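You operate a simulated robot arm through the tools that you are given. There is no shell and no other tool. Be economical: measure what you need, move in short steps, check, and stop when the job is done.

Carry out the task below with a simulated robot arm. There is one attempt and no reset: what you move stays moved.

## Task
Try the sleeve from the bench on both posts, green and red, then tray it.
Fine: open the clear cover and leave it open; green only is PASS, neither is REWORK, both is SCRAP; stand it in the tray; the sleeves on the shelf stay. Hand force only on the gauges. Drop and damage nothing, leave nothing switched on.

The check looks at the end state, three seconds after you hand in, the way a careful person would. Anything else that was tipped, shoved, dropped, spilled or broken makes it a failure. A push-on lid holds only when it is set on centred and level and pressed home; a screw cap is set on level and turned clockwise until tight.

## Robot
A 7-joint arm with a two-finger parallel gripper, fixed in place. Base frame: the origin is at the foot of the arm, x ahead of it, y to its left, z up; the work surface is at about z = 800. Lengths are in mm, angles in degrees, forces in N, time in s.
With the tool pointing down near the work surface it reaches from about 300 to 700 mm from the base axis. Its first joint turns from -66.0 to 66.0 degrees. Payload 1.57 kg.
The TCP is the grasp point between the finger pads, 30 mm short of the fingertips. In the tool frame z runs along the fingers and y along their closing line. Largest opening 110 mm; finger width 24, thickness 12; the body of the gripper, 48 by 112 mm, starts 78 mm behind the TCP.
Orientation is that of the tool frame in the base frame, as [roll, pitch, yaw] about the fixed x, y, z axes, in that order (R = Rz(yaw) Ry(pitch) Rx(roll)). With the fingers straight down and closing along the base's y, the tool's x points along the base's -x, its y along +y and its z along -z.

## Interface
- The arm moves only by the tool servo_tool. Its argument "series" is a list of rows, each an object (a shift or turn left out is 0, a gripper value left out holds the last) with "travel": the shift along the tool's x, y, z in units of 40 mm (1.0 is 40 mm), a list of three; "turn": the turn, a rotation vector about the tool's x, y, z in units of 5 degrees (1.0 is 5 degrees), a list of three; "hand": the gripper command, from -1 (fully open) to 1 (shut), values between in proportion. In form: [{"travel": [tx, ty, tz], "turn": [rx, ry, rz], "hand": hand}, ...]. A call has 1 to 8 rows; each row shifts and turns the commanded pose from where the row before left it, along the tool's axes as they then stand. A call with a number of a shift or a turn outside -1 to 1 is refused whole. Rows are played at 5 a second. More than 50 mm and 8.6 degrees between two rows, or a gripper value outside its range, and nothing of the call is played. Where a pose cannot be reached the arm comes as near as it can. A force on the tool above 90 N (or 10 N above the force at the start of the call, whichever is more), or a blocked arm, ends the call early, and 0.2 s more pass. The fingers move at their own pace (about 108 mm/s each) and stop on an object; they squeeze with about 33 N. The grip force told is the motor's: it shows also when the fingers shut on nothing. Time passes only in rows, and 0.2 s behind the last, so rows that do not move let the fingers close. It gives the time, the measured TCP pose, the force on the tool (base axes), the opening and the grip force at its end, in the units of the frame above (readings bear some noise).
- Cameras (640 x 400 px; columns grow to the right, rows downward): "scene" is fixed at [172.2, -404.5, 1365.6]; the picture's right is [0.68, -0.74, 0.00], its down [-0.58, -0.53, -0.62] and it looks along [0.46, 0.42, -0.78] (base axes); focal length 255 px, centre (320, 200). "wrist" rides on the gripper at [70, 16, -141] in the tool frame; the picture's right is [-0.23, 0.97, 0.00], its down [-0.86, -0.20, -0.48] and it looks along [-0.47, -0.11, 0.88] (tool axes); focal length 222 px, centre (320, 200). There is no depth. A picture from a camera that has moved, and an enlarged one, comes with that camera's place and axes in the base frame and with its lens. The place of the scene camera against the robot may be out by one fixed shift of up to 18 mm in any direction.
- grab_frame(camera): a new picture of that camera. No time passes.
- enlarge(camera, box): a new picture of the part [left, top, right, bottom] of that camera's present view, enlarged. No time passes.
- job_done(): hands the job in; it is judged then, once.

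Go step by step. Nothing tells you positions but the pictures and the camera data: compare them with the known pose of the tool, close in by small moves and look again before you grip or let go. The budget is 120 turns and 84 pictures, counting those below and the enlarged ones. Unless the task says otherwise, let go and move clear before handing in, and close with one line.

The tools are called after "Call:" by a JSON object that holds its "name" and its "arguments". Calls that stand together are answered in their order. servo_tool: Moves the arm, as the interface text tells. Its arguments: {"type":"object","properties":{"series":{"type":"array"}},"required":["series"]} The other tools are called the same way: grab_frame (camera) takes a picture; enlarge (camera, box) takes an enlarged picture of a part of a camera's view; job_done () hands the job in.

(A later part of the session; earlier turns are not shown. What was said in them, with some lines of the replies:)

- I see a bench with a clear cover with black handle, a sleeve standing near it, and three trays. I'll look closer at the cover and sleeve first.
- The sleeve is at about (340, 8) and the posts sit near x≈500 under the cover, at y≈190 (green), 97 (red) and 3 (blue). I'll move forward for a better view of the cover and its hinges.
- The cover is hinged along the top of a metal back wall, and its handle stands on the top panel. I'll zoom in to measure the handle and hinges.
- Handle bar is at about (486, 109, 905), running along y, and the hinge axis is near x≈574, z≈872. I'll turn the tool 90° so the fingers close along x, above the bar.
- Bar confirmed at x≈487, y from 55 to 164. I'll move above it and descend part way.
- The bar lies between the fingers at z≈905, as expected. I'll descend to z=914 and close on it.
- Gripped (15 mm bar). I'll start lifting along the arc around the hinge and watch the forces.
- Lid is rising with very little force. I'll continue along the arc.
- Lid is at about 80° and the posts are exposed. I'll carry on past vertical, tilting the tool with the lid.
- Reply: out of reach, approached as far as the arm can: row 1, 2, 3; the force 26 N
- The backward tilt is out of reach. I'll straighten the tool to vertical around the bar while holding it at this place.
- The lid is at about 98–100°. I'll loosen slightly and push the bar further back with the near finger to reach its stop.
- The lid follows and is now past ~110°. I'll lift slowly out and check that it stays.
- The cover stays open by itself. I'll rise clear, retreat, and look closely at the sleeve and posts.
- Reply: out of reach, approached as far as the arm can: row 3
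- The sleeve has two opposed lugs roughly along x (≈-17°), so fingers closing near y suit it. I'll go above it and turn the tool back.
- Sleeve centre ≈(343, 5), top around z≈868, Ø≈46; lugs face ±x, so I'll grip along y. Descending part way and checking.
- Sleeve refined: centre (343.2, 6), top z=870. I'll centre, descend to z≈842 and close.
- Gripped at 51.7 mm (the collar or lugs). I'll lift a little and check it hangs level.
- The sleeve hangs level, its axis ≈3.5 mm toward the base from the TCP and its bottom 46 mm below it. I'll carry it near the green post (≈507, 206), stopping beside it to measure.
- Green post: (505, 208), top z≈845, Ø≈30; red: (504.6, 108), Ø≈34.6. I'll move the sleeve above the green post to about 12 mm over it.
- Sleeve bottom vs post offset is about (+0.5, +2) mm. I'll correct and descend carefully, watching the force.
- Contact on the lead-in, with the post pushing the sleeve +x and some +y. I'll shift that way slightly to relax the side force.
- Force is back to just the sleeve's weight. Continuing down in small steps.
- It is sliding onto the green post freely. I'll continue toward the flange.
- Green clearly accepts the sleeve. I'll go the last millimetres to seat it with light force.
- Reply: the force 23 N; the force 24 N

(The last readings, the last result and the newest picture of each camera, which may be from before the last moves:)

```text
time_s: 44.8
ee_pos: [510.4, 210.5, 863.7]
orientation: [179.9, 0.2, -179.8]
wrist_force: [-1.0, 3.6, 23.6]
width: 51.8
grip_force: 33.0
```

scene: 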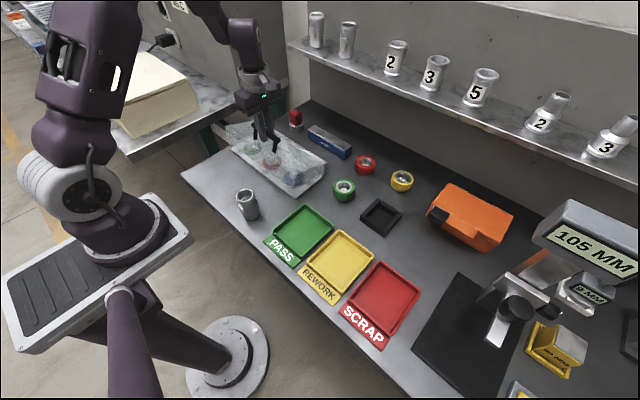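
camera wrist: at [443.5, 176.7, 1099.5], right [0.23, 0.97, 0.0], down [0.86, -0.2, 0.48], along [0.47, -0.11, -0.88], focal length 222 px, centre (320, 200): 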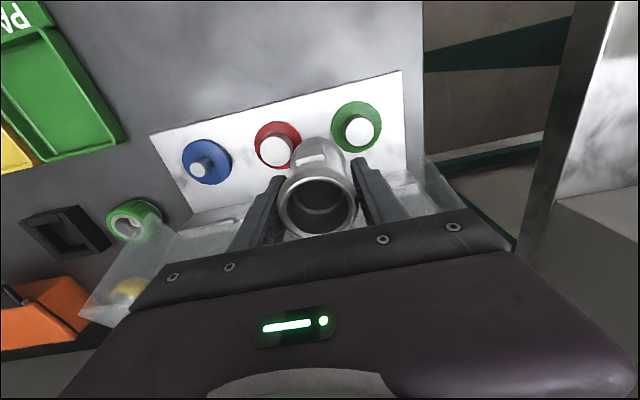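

Seated on green with about 22 N – green fits. Now lift off and move 100 mm in -y to the red post.

Call:
{"name": "servo_tool", "arguments": {"series": [{"travel": [0, 0, -0.2]}, {"travel": [0, 0, -0.4]}, {"travel": [0, 0, -0.5]}, {"travel": [0, 0, -0.4]}, {}]}}

Call:
{"name": "servo_tool", "arguments": {"series": [{"travel": [0, -0.8, 0]}, {"travel": [0, -0.8, 0]}, {"travel": [0, -0.9, 0]}, {}, {}]}}

Call:
{"name": "enlarge", "arguments": {"camera": "wrist", "box": [270, 110, 370, 210]}}

Call:
{"name": "enlarge", "arguments": {"camera": "scene", "box": [235, 100, 315, 180]}}

```text
time_s: 46.0
ee_pos: [508.7, 210.5, 922.0]
orientation: [-180.0, 0.1, -179.9]
wrist_force: [-0.3, 0.1, -4.0]
width: 51.7
grip_force: 32.8
```

```text
time_s: 47.2
ee_pos: [510.2, 109.3, 922.6]
orientation: [-180.0, 0.0, -180.0]
wrist_force: [-0.5, -0.3, -4.1]
width: 51.5
grip_force: 32.7
```

```text
4.00 times, centred on (320, 160) of wrist
camera zoom: at [440.7, 124.6, 1063.5], right [0.23, 0.97, 0.0], down [0.86, -0.2, 0.48], along [0.47, -0.11, -0.88], focal length 888 px, centre (320, 360)
```

zoom: 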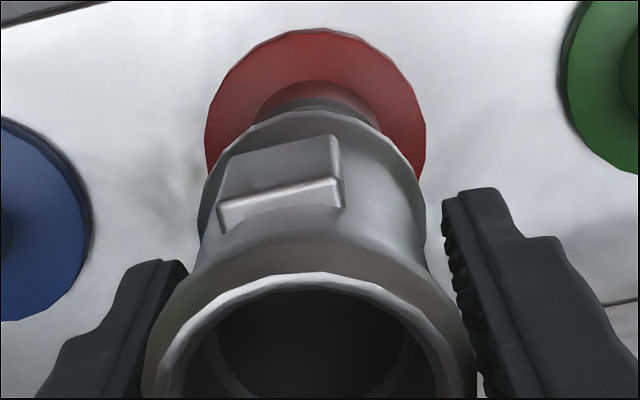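

```text
5.00 times, centred on (275, 140) of scene
camera zoom: at [172.3, -404.5, 1365.6], right [0.68, -0.74, 0.0], down [-0.58, -0.53, -0.62], along [0.46, 0.42, -0.78], focal length 1275 px, centre (545, 500)
```

zoom: 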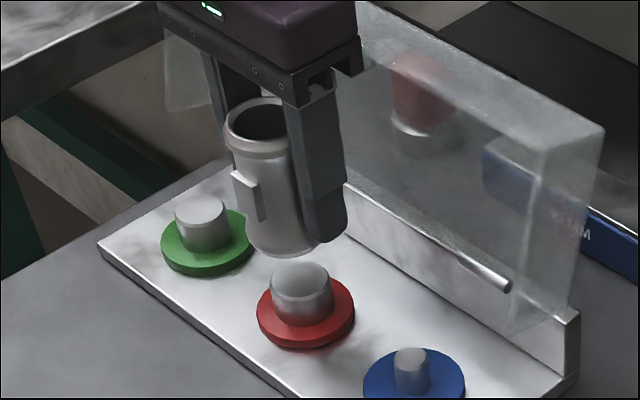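

Nominally aligned over red. I'll descend in small steps and feel for contact.

Call:
{"name": "servo_tool", "arguments": {"series": [{"travel": [0, 0, 0.3]}, {"travel": [0, 0, 0.3]}, {"travel": [0, 0, 0.1]}, {}]}}

Call:
{"name": "servo_tool", "arguments": {"series": [{"travel": [0, 0, 0.04]}, {"travel": [0, 0, 0.03]}, {}]}}

Call:
{"name": "servo_tool", "arguments": {"series": [{"travel": [0, 0, 0.04]}, {"travel": [0, 0, 0.02]}, {}]}}

```text
time_s: 48.2
ee_pos: [509.0, 110.5, 893.2]
orientation: [180.0, 0.0, -179.9]
wrist_force: [-0.2, 0.2, -4.0]
width: 51.5
grip_force: 32.8
```

```text
time_s: 49.0
ee_pos: [506.9, 110.2, 891.7]
orientation: [179.9, -0.1, -179.8]
wrist_force: [-0.9, -0.8, -3.6]
width: 51.9
grip_force: 32.8
```

```text
time_s: 49.8
ee_pos: [506.9, 110.3, 890.3]
orientation: [180.0, 0.0, -179.9]
wrist_force: [0.3, 0.4, -4.0]
width: 51.4
grip_force: 32.9
```

Call:
{"name": "servo_tool", "arguments": {"series": [{"travel": [0, 0, 0.04]}, {"travel": [0, 0, 0.02]}, {}]}}

Call:
{"name": "servo_tool", "arguments": {"series": [{"travel": [0, 0, 0.04]}, {}]}}

```text
time_s: 50.6
ee_pos: [507.9, 112.1, 886.9]
orientation: [180.0, 0.0, -179.9]
wrist_force: [-0.1, 0.9, -3.0]
width: 51.6
grip_force: 32.8
```

```text
time_s: 51.2
ee_pos: [508.4, 111.7, 885.0]
orientation: [180.0, 0.1, -179.8]
wrist_force: [0.0, -0.9, -3.5]
width: 51.5
grip_force: 33.4
```

Call:
{"name": "servo_tool", "arguments": {"series": [{"travel": [0, 0, 0.04]}, {}]}}

Call:
{"name": "servo_tool", "arguments": {"series": [{"travel": [0, 0, 0.04]}, {}]}}

```text
time_s: 51.8
ee_pos: [509.3, 111.6, 883.5]
orientation: [-180.0, 0.1, -179.8]
wrist_force: [2.5, -1.1, -0.9]
width: 51.6
grip_force: 32.7
```

```text
time_s: 52.4
ee_pos: [508.2, 110.7, 884.3]
orientation: [179.9, 0.1, -179.9]
wrist_force: [5.7, -1.7, 3.1]
width: 51.5
grip_force: 33.7
```

Contact with a side force mainly +x; I'll shift +x ~1 mm and slightly -y to centre.

Call:
{"name": "servo_tool", "arguments": {"series": [{"travel": [-0.02, -0.008, 0]}, {"travel": [-0.01, 0, 0]}, {}]}}

Call:
{"name": "servo_tool", "arguments": {"series": [{"travel": [0, 0, 0.03]}, {}]}}

```text
time_s: 53.2
ee_pos: [508.8, 111.3, 882.2]
orientation: [179.9, 0.0, -179.9]
wrist_force: [0.6, -1.3, -1.4]
width: 51.6
grip_force: 32.9
```

```text
time_s: 53.8
ee_pos: [509.4, 110.4, 882.1]
orientation: [-180.0, 0.0, -179.9]
wrist_force: [1.7, -0.7, -2.8]
width: 51.5
grip_force: 32.9
```

Call:
{"name": "servo_tool", "arguments": {"series": [{"travel": [-0.01, 0, 0.04]}, {}]}}

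Call:
{"name": "servo_tool", "arguments": {"series": [{"travel": [0, 0, 0.04]}, {}]}}

```text
time_s: 54.4
ee_pos: [511.3, 111.6, 879.8]
orientation: [-180.0, 0.2, -179.9]
wrist_force: [6.4, -4.9, -2.6]
width: 51.6
grip_force: 32.8
```

```text
time_s: 55.0
ee_pos: [511.1, 110.5, 877.4]
orientation: [-179.9, 0.1, -179.9]
wrist_force: [9.0, -6.7, -0.7]
width: 51.6
grip_force: 33.0
```

Still descending with side force; I'll relieve it (+x, -y) again.

Call:
{"name": "servo_tool", "arguments": {"series": [{"travel": [-0.025, -0.02, 0]}, {"travel": [-0.015, -0.015, 0]}, {}]}}

Call:
{"name": "servo_tool", "arguments": {"series": [{"travel": [0, 0, 0.04]}, {}]}}

```text
time_s: 55.8
ee_pos: [512.0, 109.6, 878.0]
orientation: [180.0, -0.1, -179.8]
wrist_force: [0.0, 0.5, -3.5]
width: 51.4
grip_force: 33.4
```

```text
time_s: 56.4
ee_pos: [511.9, 109.1, 877.2]
orientation: [180.0, -0.1, -179.8]
wrist_force: [0.3, -0.4, -4.5]
width: 51.6
grip_force: 32.9
```

Call:
{"name": "servo_tool", "arguments": {"series": [{"travel": [0, 0, 0.05]}, {"travel": [0, 0, 0.05]}, {}]}}

Call:
{"name": "servo_tool", "arguments": {"series": [{"travel": [0, 0, 0.05]}, {}]}}

Call:
{"name": "enlarge", "arguments": {"camera": "scene", "box": [235, 100, 315, 180]}}

```text
time_s: 57.2
ee_pos: [511.6, 110.0, 872.0]
orientation: [180.0, 0.1, -179.9]
wrist_force: [-0.3, -0.5, -4.1]
width: 51.5
grip_force: 32.8
```

```text
time_s: 57.8
ee_pos: [513.5, 108.8, 869.7]
orientation: [180.0, 0.0, -180.0]
wrist_force: [-0.2, 0.5, -3.3]
width: 51.5
grip_force: 33.2
```

```text
5.00 times, centred on (275, 140) of scene
camera zoom: at [172.3, -404.4, 1365.6], right [0.68, -0.74, 0.0], down [-0.58, -0.53, -0.62], along [0.46, 0.42, -0.78], focal length 1275 px, centre (545, 500)
```

zoom: 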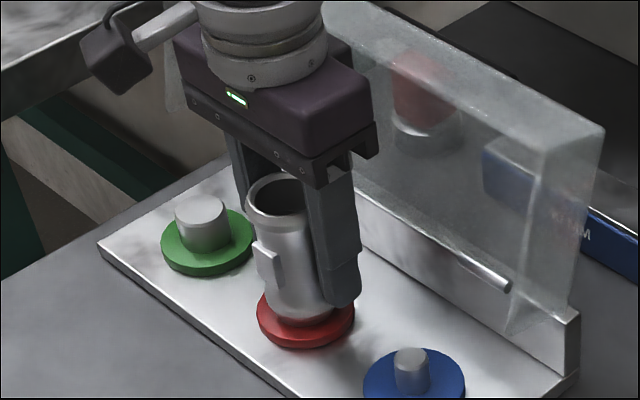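

The sleeve is sinking over red too. I'll confirm by seating it fully with light force.

Call:
{"name": "servo_tool", "arguments": {"series": [{"travel": [0, 0, 0.05]}, {"travel": [0, 0, 0.03]}, {}]}}

Call:
{"name": "servo_tool", "arguments": {"series": [{"travel": [0, 0, 0.04]}, {}]}}

```text
time_s: 58.6
ee_pos: [513.5, 108.5, 867.8]
orientation: [-180.0, 0.0, -179.9]
wrist_force: [0.8, -0.2, -3.8]
width: 51.7
grip_force: 33.0
```

```text
time_s: 59.2
ee_pos: [512.5, 108.8, 865.7]
orientation: [-179.9, 0.0, -179.8]
wrist_force: [-2.9, 1.7, -3.9]
width: 51.9
grip_force: 33.5
```

Call:
{"name": "servo_tool", "arguments": {"series": [{"travel": [0, 0, 0.03]}, {}]}}

Call:
{"name": "enlarge", "arguments": {"camera": "scene", "box": [255, 120, 305, 170]}}

```text
time_s: 59.8
ee_pos: [513.8, 110.3, 864.1]
orientation: [-180.0, 0.0, -179.9]
wrist_force: [-2.9, 0.6, -4.0]
width: 51.6
grip_force: 32.7
```

```text
8.00 times, centred on (280, 145) of scene
camera zoom: at [172.2, -404.4, 1365.6], right [0.68, -0.74, 0.0], down [-0.58, -0.53, -0.62], along [0.46, 0.42, -0.78], focal length 2040 px, centre (640, 640)
```

zoom: 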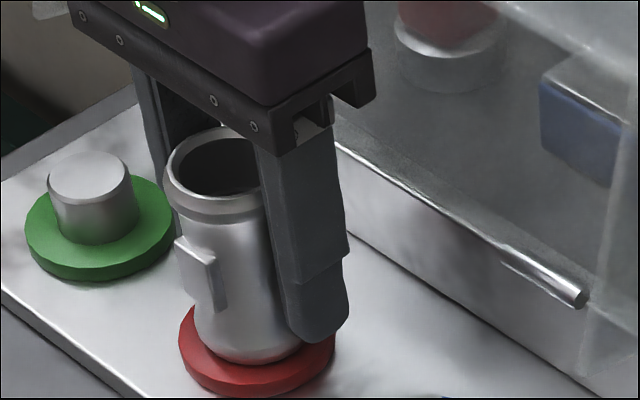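

Sleeve goes fully over red as well: both fit, so it is SCRAP. Lifting off and heading to the red tray.

Call:
{"name": "servo_tool", "arguments": {"series": [{"travel": [0, 0, -0.2]}, {"travel": [0, 0, -0.5]}, {"travel": [0, 0, -0.8]}, {"travel": [0, 0, -0.9]}, {}]}}

Call:
{"name": "servo_tool", "arguments": {"series": [{"travel": [0.8, 0, 0]}, {"travel": [0.8, -0.6, 0]}, {"travel": [0.7, -0.7, 0]}, {"travel": [0.4, -0.9, 0]}, {"travel": [0, -1, 0]}, {"travel": [0, -1, 0]}, {"travel": [0, -1, 0]}, {"travel": [0, -1, 0]}]}}

Call:
{"name": "grab_frame", "arguments": {"camera": "wrist"}}

```text
time_s: 61.0
ee_pos: [509.5, 109.6, 960.7]
orientation: [-180.0, -0.1, -179.9]
wrist_force: [0.1, 0.4, -3.7]
width: 51.6
grip_force: 32.5
```

```text
time_s: 62.8
ee_pos: [407.0, -140.5, 961.8]
orientation: [-180.0, 0.0, -179.8]
wrist_force: [0.4, 0.1, -2.9]
width: 51.4
grip_force: 32.8
```

```text
37 pictures are left
camera wrist: at [337.9, -125.8, 1102.7], right [0.22, 0.97, 0.0], down [0.86, -0.2, 0.48], along [0.47, -0.11, -0.88], focal length 222 px, centre (320, 200)
```

wrist: 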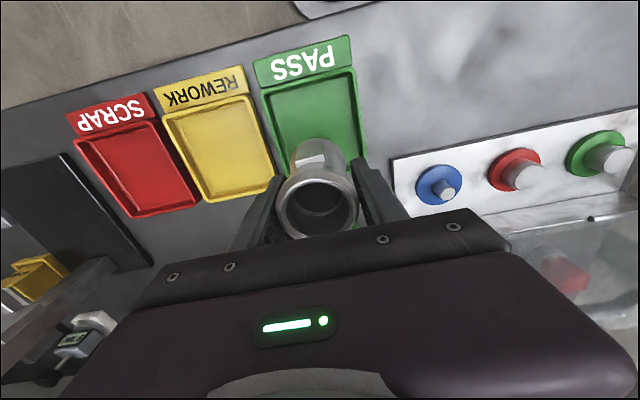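

SCRAP tray centre ≈(394, -401). Moving closer and checking surroundings.

Call:
{"name": "servo_tool", "arguments": {"series": [{"travel": [0.1, -1, 0]}, {"travel": [0.1, -1, 0]}, {"travel": [0, -1, 0]}, {"travel": [0, -1, 0]}, {"travel": [0, -1, 0]}, {}]}}

Call:
{"name": "grab_frame", "arguments": {"camera": "wrist"}}

Call:
{"name": "grab_frame", "arguments": {"camera": "scene"}}

```text
time_s: 64.2
ee_pos: [397.5, -338.0, 963.8]
orientation: [-180.0, 0.1, -180.0]
wrist_force: [0.5, 0.4, -3.4]
width: 51.3
grip_force: 33.4
```

```text
36 pictures are left
camera wrist: at [328.2, -323.2, 1104.9], right [0.22, 0.97, 0.0], down [0.86, -0.2, 0.48], along [0.47, -0.11, -0.88], focal length 222 px, centre (320, 200)
```

wrist: 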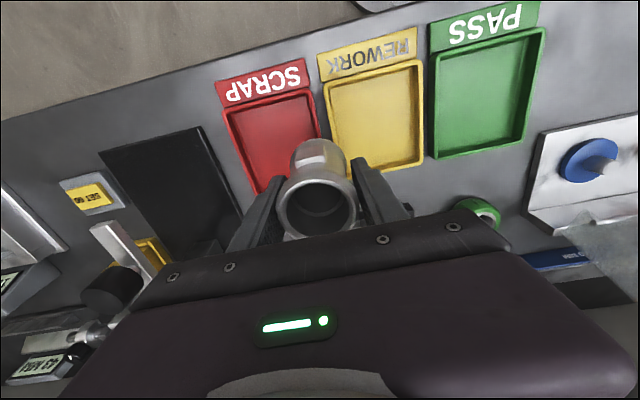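

```text
35 pictures are left
```

scene: 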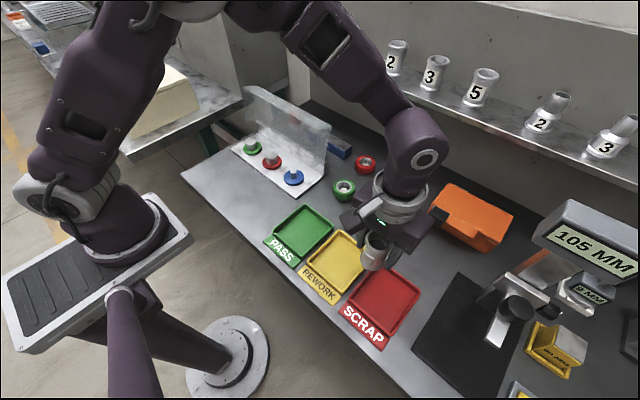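

Tray interior spans x≈337–456, y≈-452…-336, clear around. I'll centre over it and descend above the floor.

Call:
{"name": "servo_tool", "arguments": {"series": [{"travel": [-0.03, -0.75, 0]}, {"travel": [0, -0.7, 0]}, {"travel": [0, 0, 0.8]}, {"travel": [0, 0, 0.8]}, {}]}}

Call:
{"name": "grab_frame", "arguments": {"camera": "wrist"}}

Call:
{"name": "enlarge", "arguments": {"camera": "scene", "box": [320, 200, 480, 360]}}

```text
time_s: 65.4
ee_pos: [399.2, -397.0, 894.9]
orientation: [180.0, 0.1, -180.0]
wrist_force: [0.5, 0.7, -3.8]
width: 51.7
grip_force: 33.1
```

```text
34 pictures are left
camera wrist: at [329.7, -381.8, 1036.9], right [0.23, 0.97, 0.0], down [0.86, -0.2, 0.48], along [0.47, -0.11, -0.88], focal length 222 px, centre (320, 200)
```

wrist: 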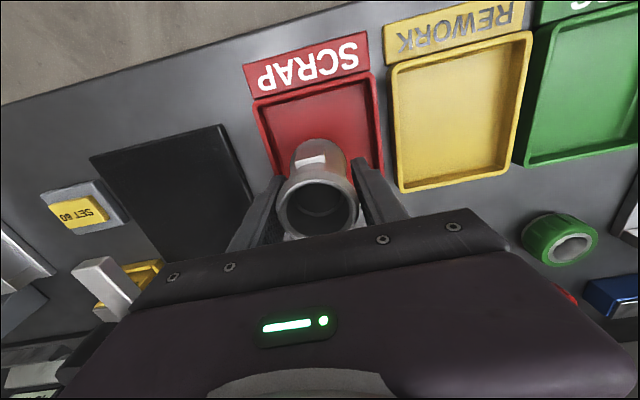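

```text
2.50 times, centred on (400, 280) of scene
camera zoom: at [172.3, -404.5, 1365.5], right [0.68, -0.74, 0.0], down [-0.58, -0.53, -0.62], along [0.46, 0.42, -0.78], focal length 638 px, centre (120, 0)
```

zoom: 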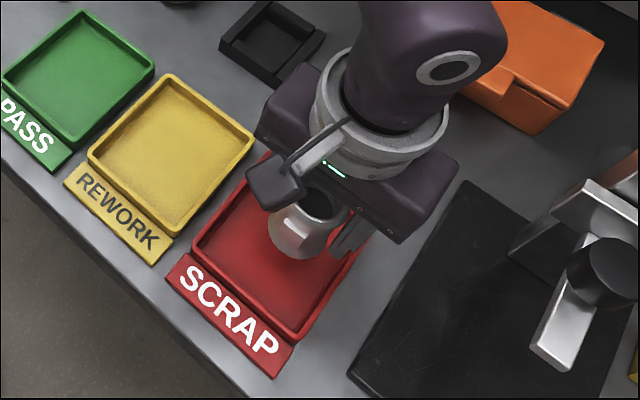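

Sleeve is well over the tray centre. Descending to just above the floor, then in small steps to touch.

Call:
{"name": "servo_tool", "arguments": {"series": [{"travel": [0, 0.05, 0.4]}, {"travel": [0, 0.05, 0.4]}, {"travel": [0, 0, 0.1]}, {}]}}

Call:
{"name": "servo_tool", "arguments": {"series": [{"travel": [0, 0, 0.05]}, {}]}}

Call:
{"name": "servo_tool", "arguments": {"series": [{"travel": [0, 0, 0.05]}, {}]}}

```text
time_s: 66.4
ee_pos: [398.5, -391.4, 859.5]
orientation: [-180.0, 0.0, -179.9]
wrist_force: [0.1, -0.1, -4.2]
width: 51.6
grip_force: 33.0
```

```text
time_s: 67.0
ee_pos: [398.3, -392.4, 857.1]
orientation: [-179.9, 0.1, -179.8]
wrist_force: [-0.1, 0.0, -3.0]
width: 51.5
grip_force: 33.0
```

```text
time_s: 67.6
ee_pos: [398.2, -392.0, 856.0]
orientation: [180.0, 0.0, -179.9]
wrist_force: [0.1, -0.4, -3.6]
width: 51.5
grip_force: 33.2
```

Call:
{"name": "servo_tool", "arguments": {"series": [{"travel": [0, 0, 0.05]}, {}]}}

Call:
{"name": "servo_tool", "arguments": {"series": [{"travel": [0, 0, 0.04]}, {}]}}

Call:
{"name": "enlarge", "arguments": {"camera": "scene", "box": [360, 230, 440, 310]}}

```text
time_s: 68.2
ee_pos: [398.7, -391.8, 853.5]
orientation: [180.0, 0.0, -179.8]
wrist_force: [-0.4, -0.4, -3.6]
width: 51.5
grip_force: 33.0
```

```text
time_s: 68.8
ee_pos: [396.8, -391.3, 852.1]
orientation: [180.0, 0.0, -179.9]
wrist_force: [-0.6, 1.0, -3.7]
width: 51.7
grip_force: 33.2
```

```text
5.00 times, centred on (400, 270) of scene
camera zoom: at [172.3, -404.5, 1365.5], right [0.68, -0.74, 0.0], down [-0.58, -0.53, -0.62], along [0.46, 0.42, -0.78], focal length 1275 px, centre (-80, -150)
```

zoom: 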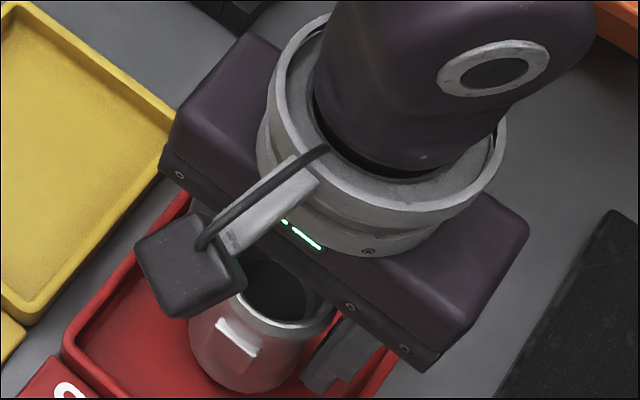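

Close to the floor but no contact yet; continuing by 1 mm steps.

Call:
{"name": "servo_tool", "arguments": {"series": [{"travel": [0, 0, 0.03]}, {}]}}

Call:
{"name": "servo_tool", "arguments": {"series": [{"travel": [0, 0, 0.03]}, {}]}}

Call:
{"name": "servo_tool", "arguments": {"series": [{"travel": [0, 0, 0.03]}, {}]}}

```text
time_s: 69.4
ee_pos: [398.3, -391.6, 851.2]
orientation: [-179.9, 0.0, -179.9]
wrist_force: [-0.3, -0.5, -3.3]
width: 51.8
grip_force: 32.6
```

```text
time_s: 70.0
ee_pos: [397.1, -393.6, 850.1]
orientation: [-180.0, 0.0, -179.9]
wrist_force: [0.9, 0.7, -4.5]
width: 51.9
grip_force: 32.7
```

```text
time_s: 70.6
ee_pos: [398.6, -393.3, 850.0]
orientation: [-180.0, 0.0, -179.9]
wrist_force: [0.1, -0.1, -3.7]
width: 51.8
grip_force: 33.3
```

Call:
{"name": "servo_tool", "arguments": {"series": [{"travel": [0, 0, 0.03]}, {}]}}

Call:
{"name": "servo_tool", "arguments": {"series": [{"travel": [0, 0, 0.03]}, {}]}}

```text
time_s: 71.2
ee_pos: [398.4, -394.5, 848.1]
orientation: [-180.0, 0.1, -179.8]
wrist_force: [-1.0, 2.1, 5.5]
width: 51.6
grip_force: 32.7
```

```text
time_s: 71.8
ee_pos: [399.0, -394.5, 848.3]
orientation: [-179.7, 0.2, -179.8]
wrist_force: [3.3, -3.2, 23.2]
width: 51.5
grip_force: 32.9
```

The sleeve rests on the tray floor. I'll ease slightly and open the fingers part way.

Call:
{"name": "servo_tool", "arguments": {"series": [{"travel": [0, 0, -0.03]}, {"hand": -0.05}, {"hand": -0.35}, {}, {}]}}

Call:
{"name": "grab_frame", "arguments": {"camera": "wrist"}}

```text
time_s: 73.0
ee_pos: [398.1, -393.6, 848.5]
orientation: [180.0, 0.0, -179.8]
wrist_force: [-0.6, 0.2, 0.1]
width: 74.0
grip_force: 0.0
```

```text
31 pictures are left
camera wrist: at [328.7, -378.0, 989.6], right [0.23, 0.97, 0.0], down [0.86, -0.2, 0.48], along [0.47, -0.11, -0.88], focal length 222 px, centre (320, 200)
```

wrist: 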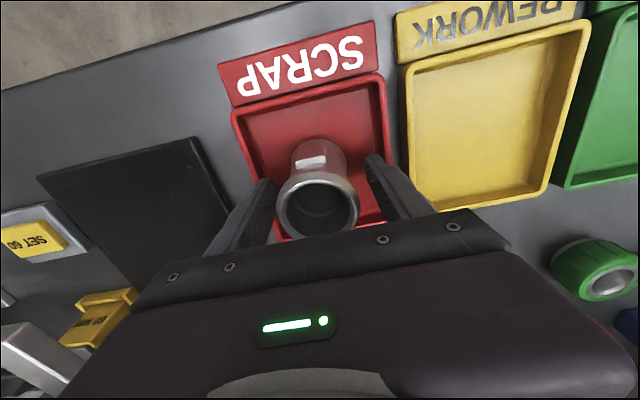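

Sleeve stands free in the SCRAP tray. Rising straight up and clear.

Call:
{"name": "servo_tool", "arguments": {"series": [{"travel": [0, 0, -0.5]}, {"travel": [0, 0, -0.8]}, {"travel": [0, 0, -1]}, {"travel": [0, 0, -1]}, {"travel": [0, 0, -1]}, {"travel": [0.5, 1, 0]}, {"travel": [0.5, 1, 0]}, {"travel": [0, 1, 0]}]}}

Call:
{"name": "servo_tool", "arguments": {"series": [{"travel": [0, 1, 0]}, {"travel": [0, 1, 0]}, {"travel": [0, 1, 0]}, {"travel": [0, 1, 0]}, {}]}}

Call:
{"name": "grab_frame", "arguments": {"camera": "scene"}}

Call:
{"name": "enlarge", "arguments": {"camera": "scene", "box": [320, 200, 460, 350]}}

Call:
{"name": "enlarge", "arguments": {"camera": "scene", "box": [200, 80, 420, 220]}}

```text
time_s: 74.8
ee_pos: [357.9, -272.2, 1020.4]
orientation: [-180.0, 0.1, -179.9]
wrist_force: [-0.1, 0.3, -1.1]
width: 74.1
grip_force: 0.1
```

```text
time_s: 76.0
ee_pos: [356.9, -112.5, 1020.5]
orientation: [180.0, 0.2, -179.9]
wrist_force: [-0.5, -0.3, 0.2]
width: 74.1
grip_force: 0.0
```

```text
30 pictures are left
```

scene: 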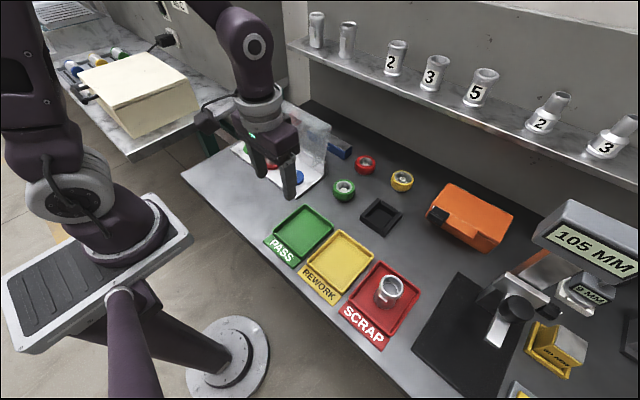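

```text
2.67 times, centred on (390, 275) of scene
camera zoom: at [172.2, -404.5, 1365.6], right [0.68, -0.74, 0.0], down [-0.58, -0.53, -0.62], along [0.46, 0.42, -0.78], focal length 680 px, centre (133, 0)
```

zoom: 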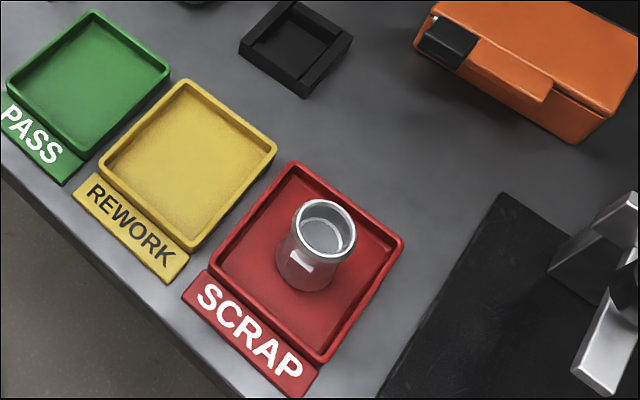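

```text
2.86 times, centred on (310, 150) of scene
camera zoom: at [172.2, -404.5, 1365.6], right [0.68, -0.74, 0.0], down [-0.58, -0.53, -0.62], along [0.46, 0.42, -0.78], focal length 729 px, centre (349, 343)
```

zoom: 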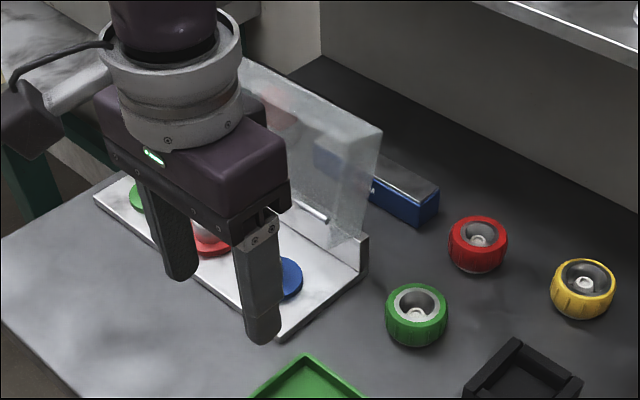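

The sleeve stands upright in the SCRAP tray, the cover is still open, and nothing else has moved. I'm handing in now.

Call:
{"name": "job_done", "arguments": {}}

```text
The job is handed in.
```

The sleeve fitted over both posts, so it is SCRAP: it went right down onto green's flange and to within a few millimetres of red's. It now stands upright in the SCRAP tray, the clear cover is open, and the arm has let go and moved clear.
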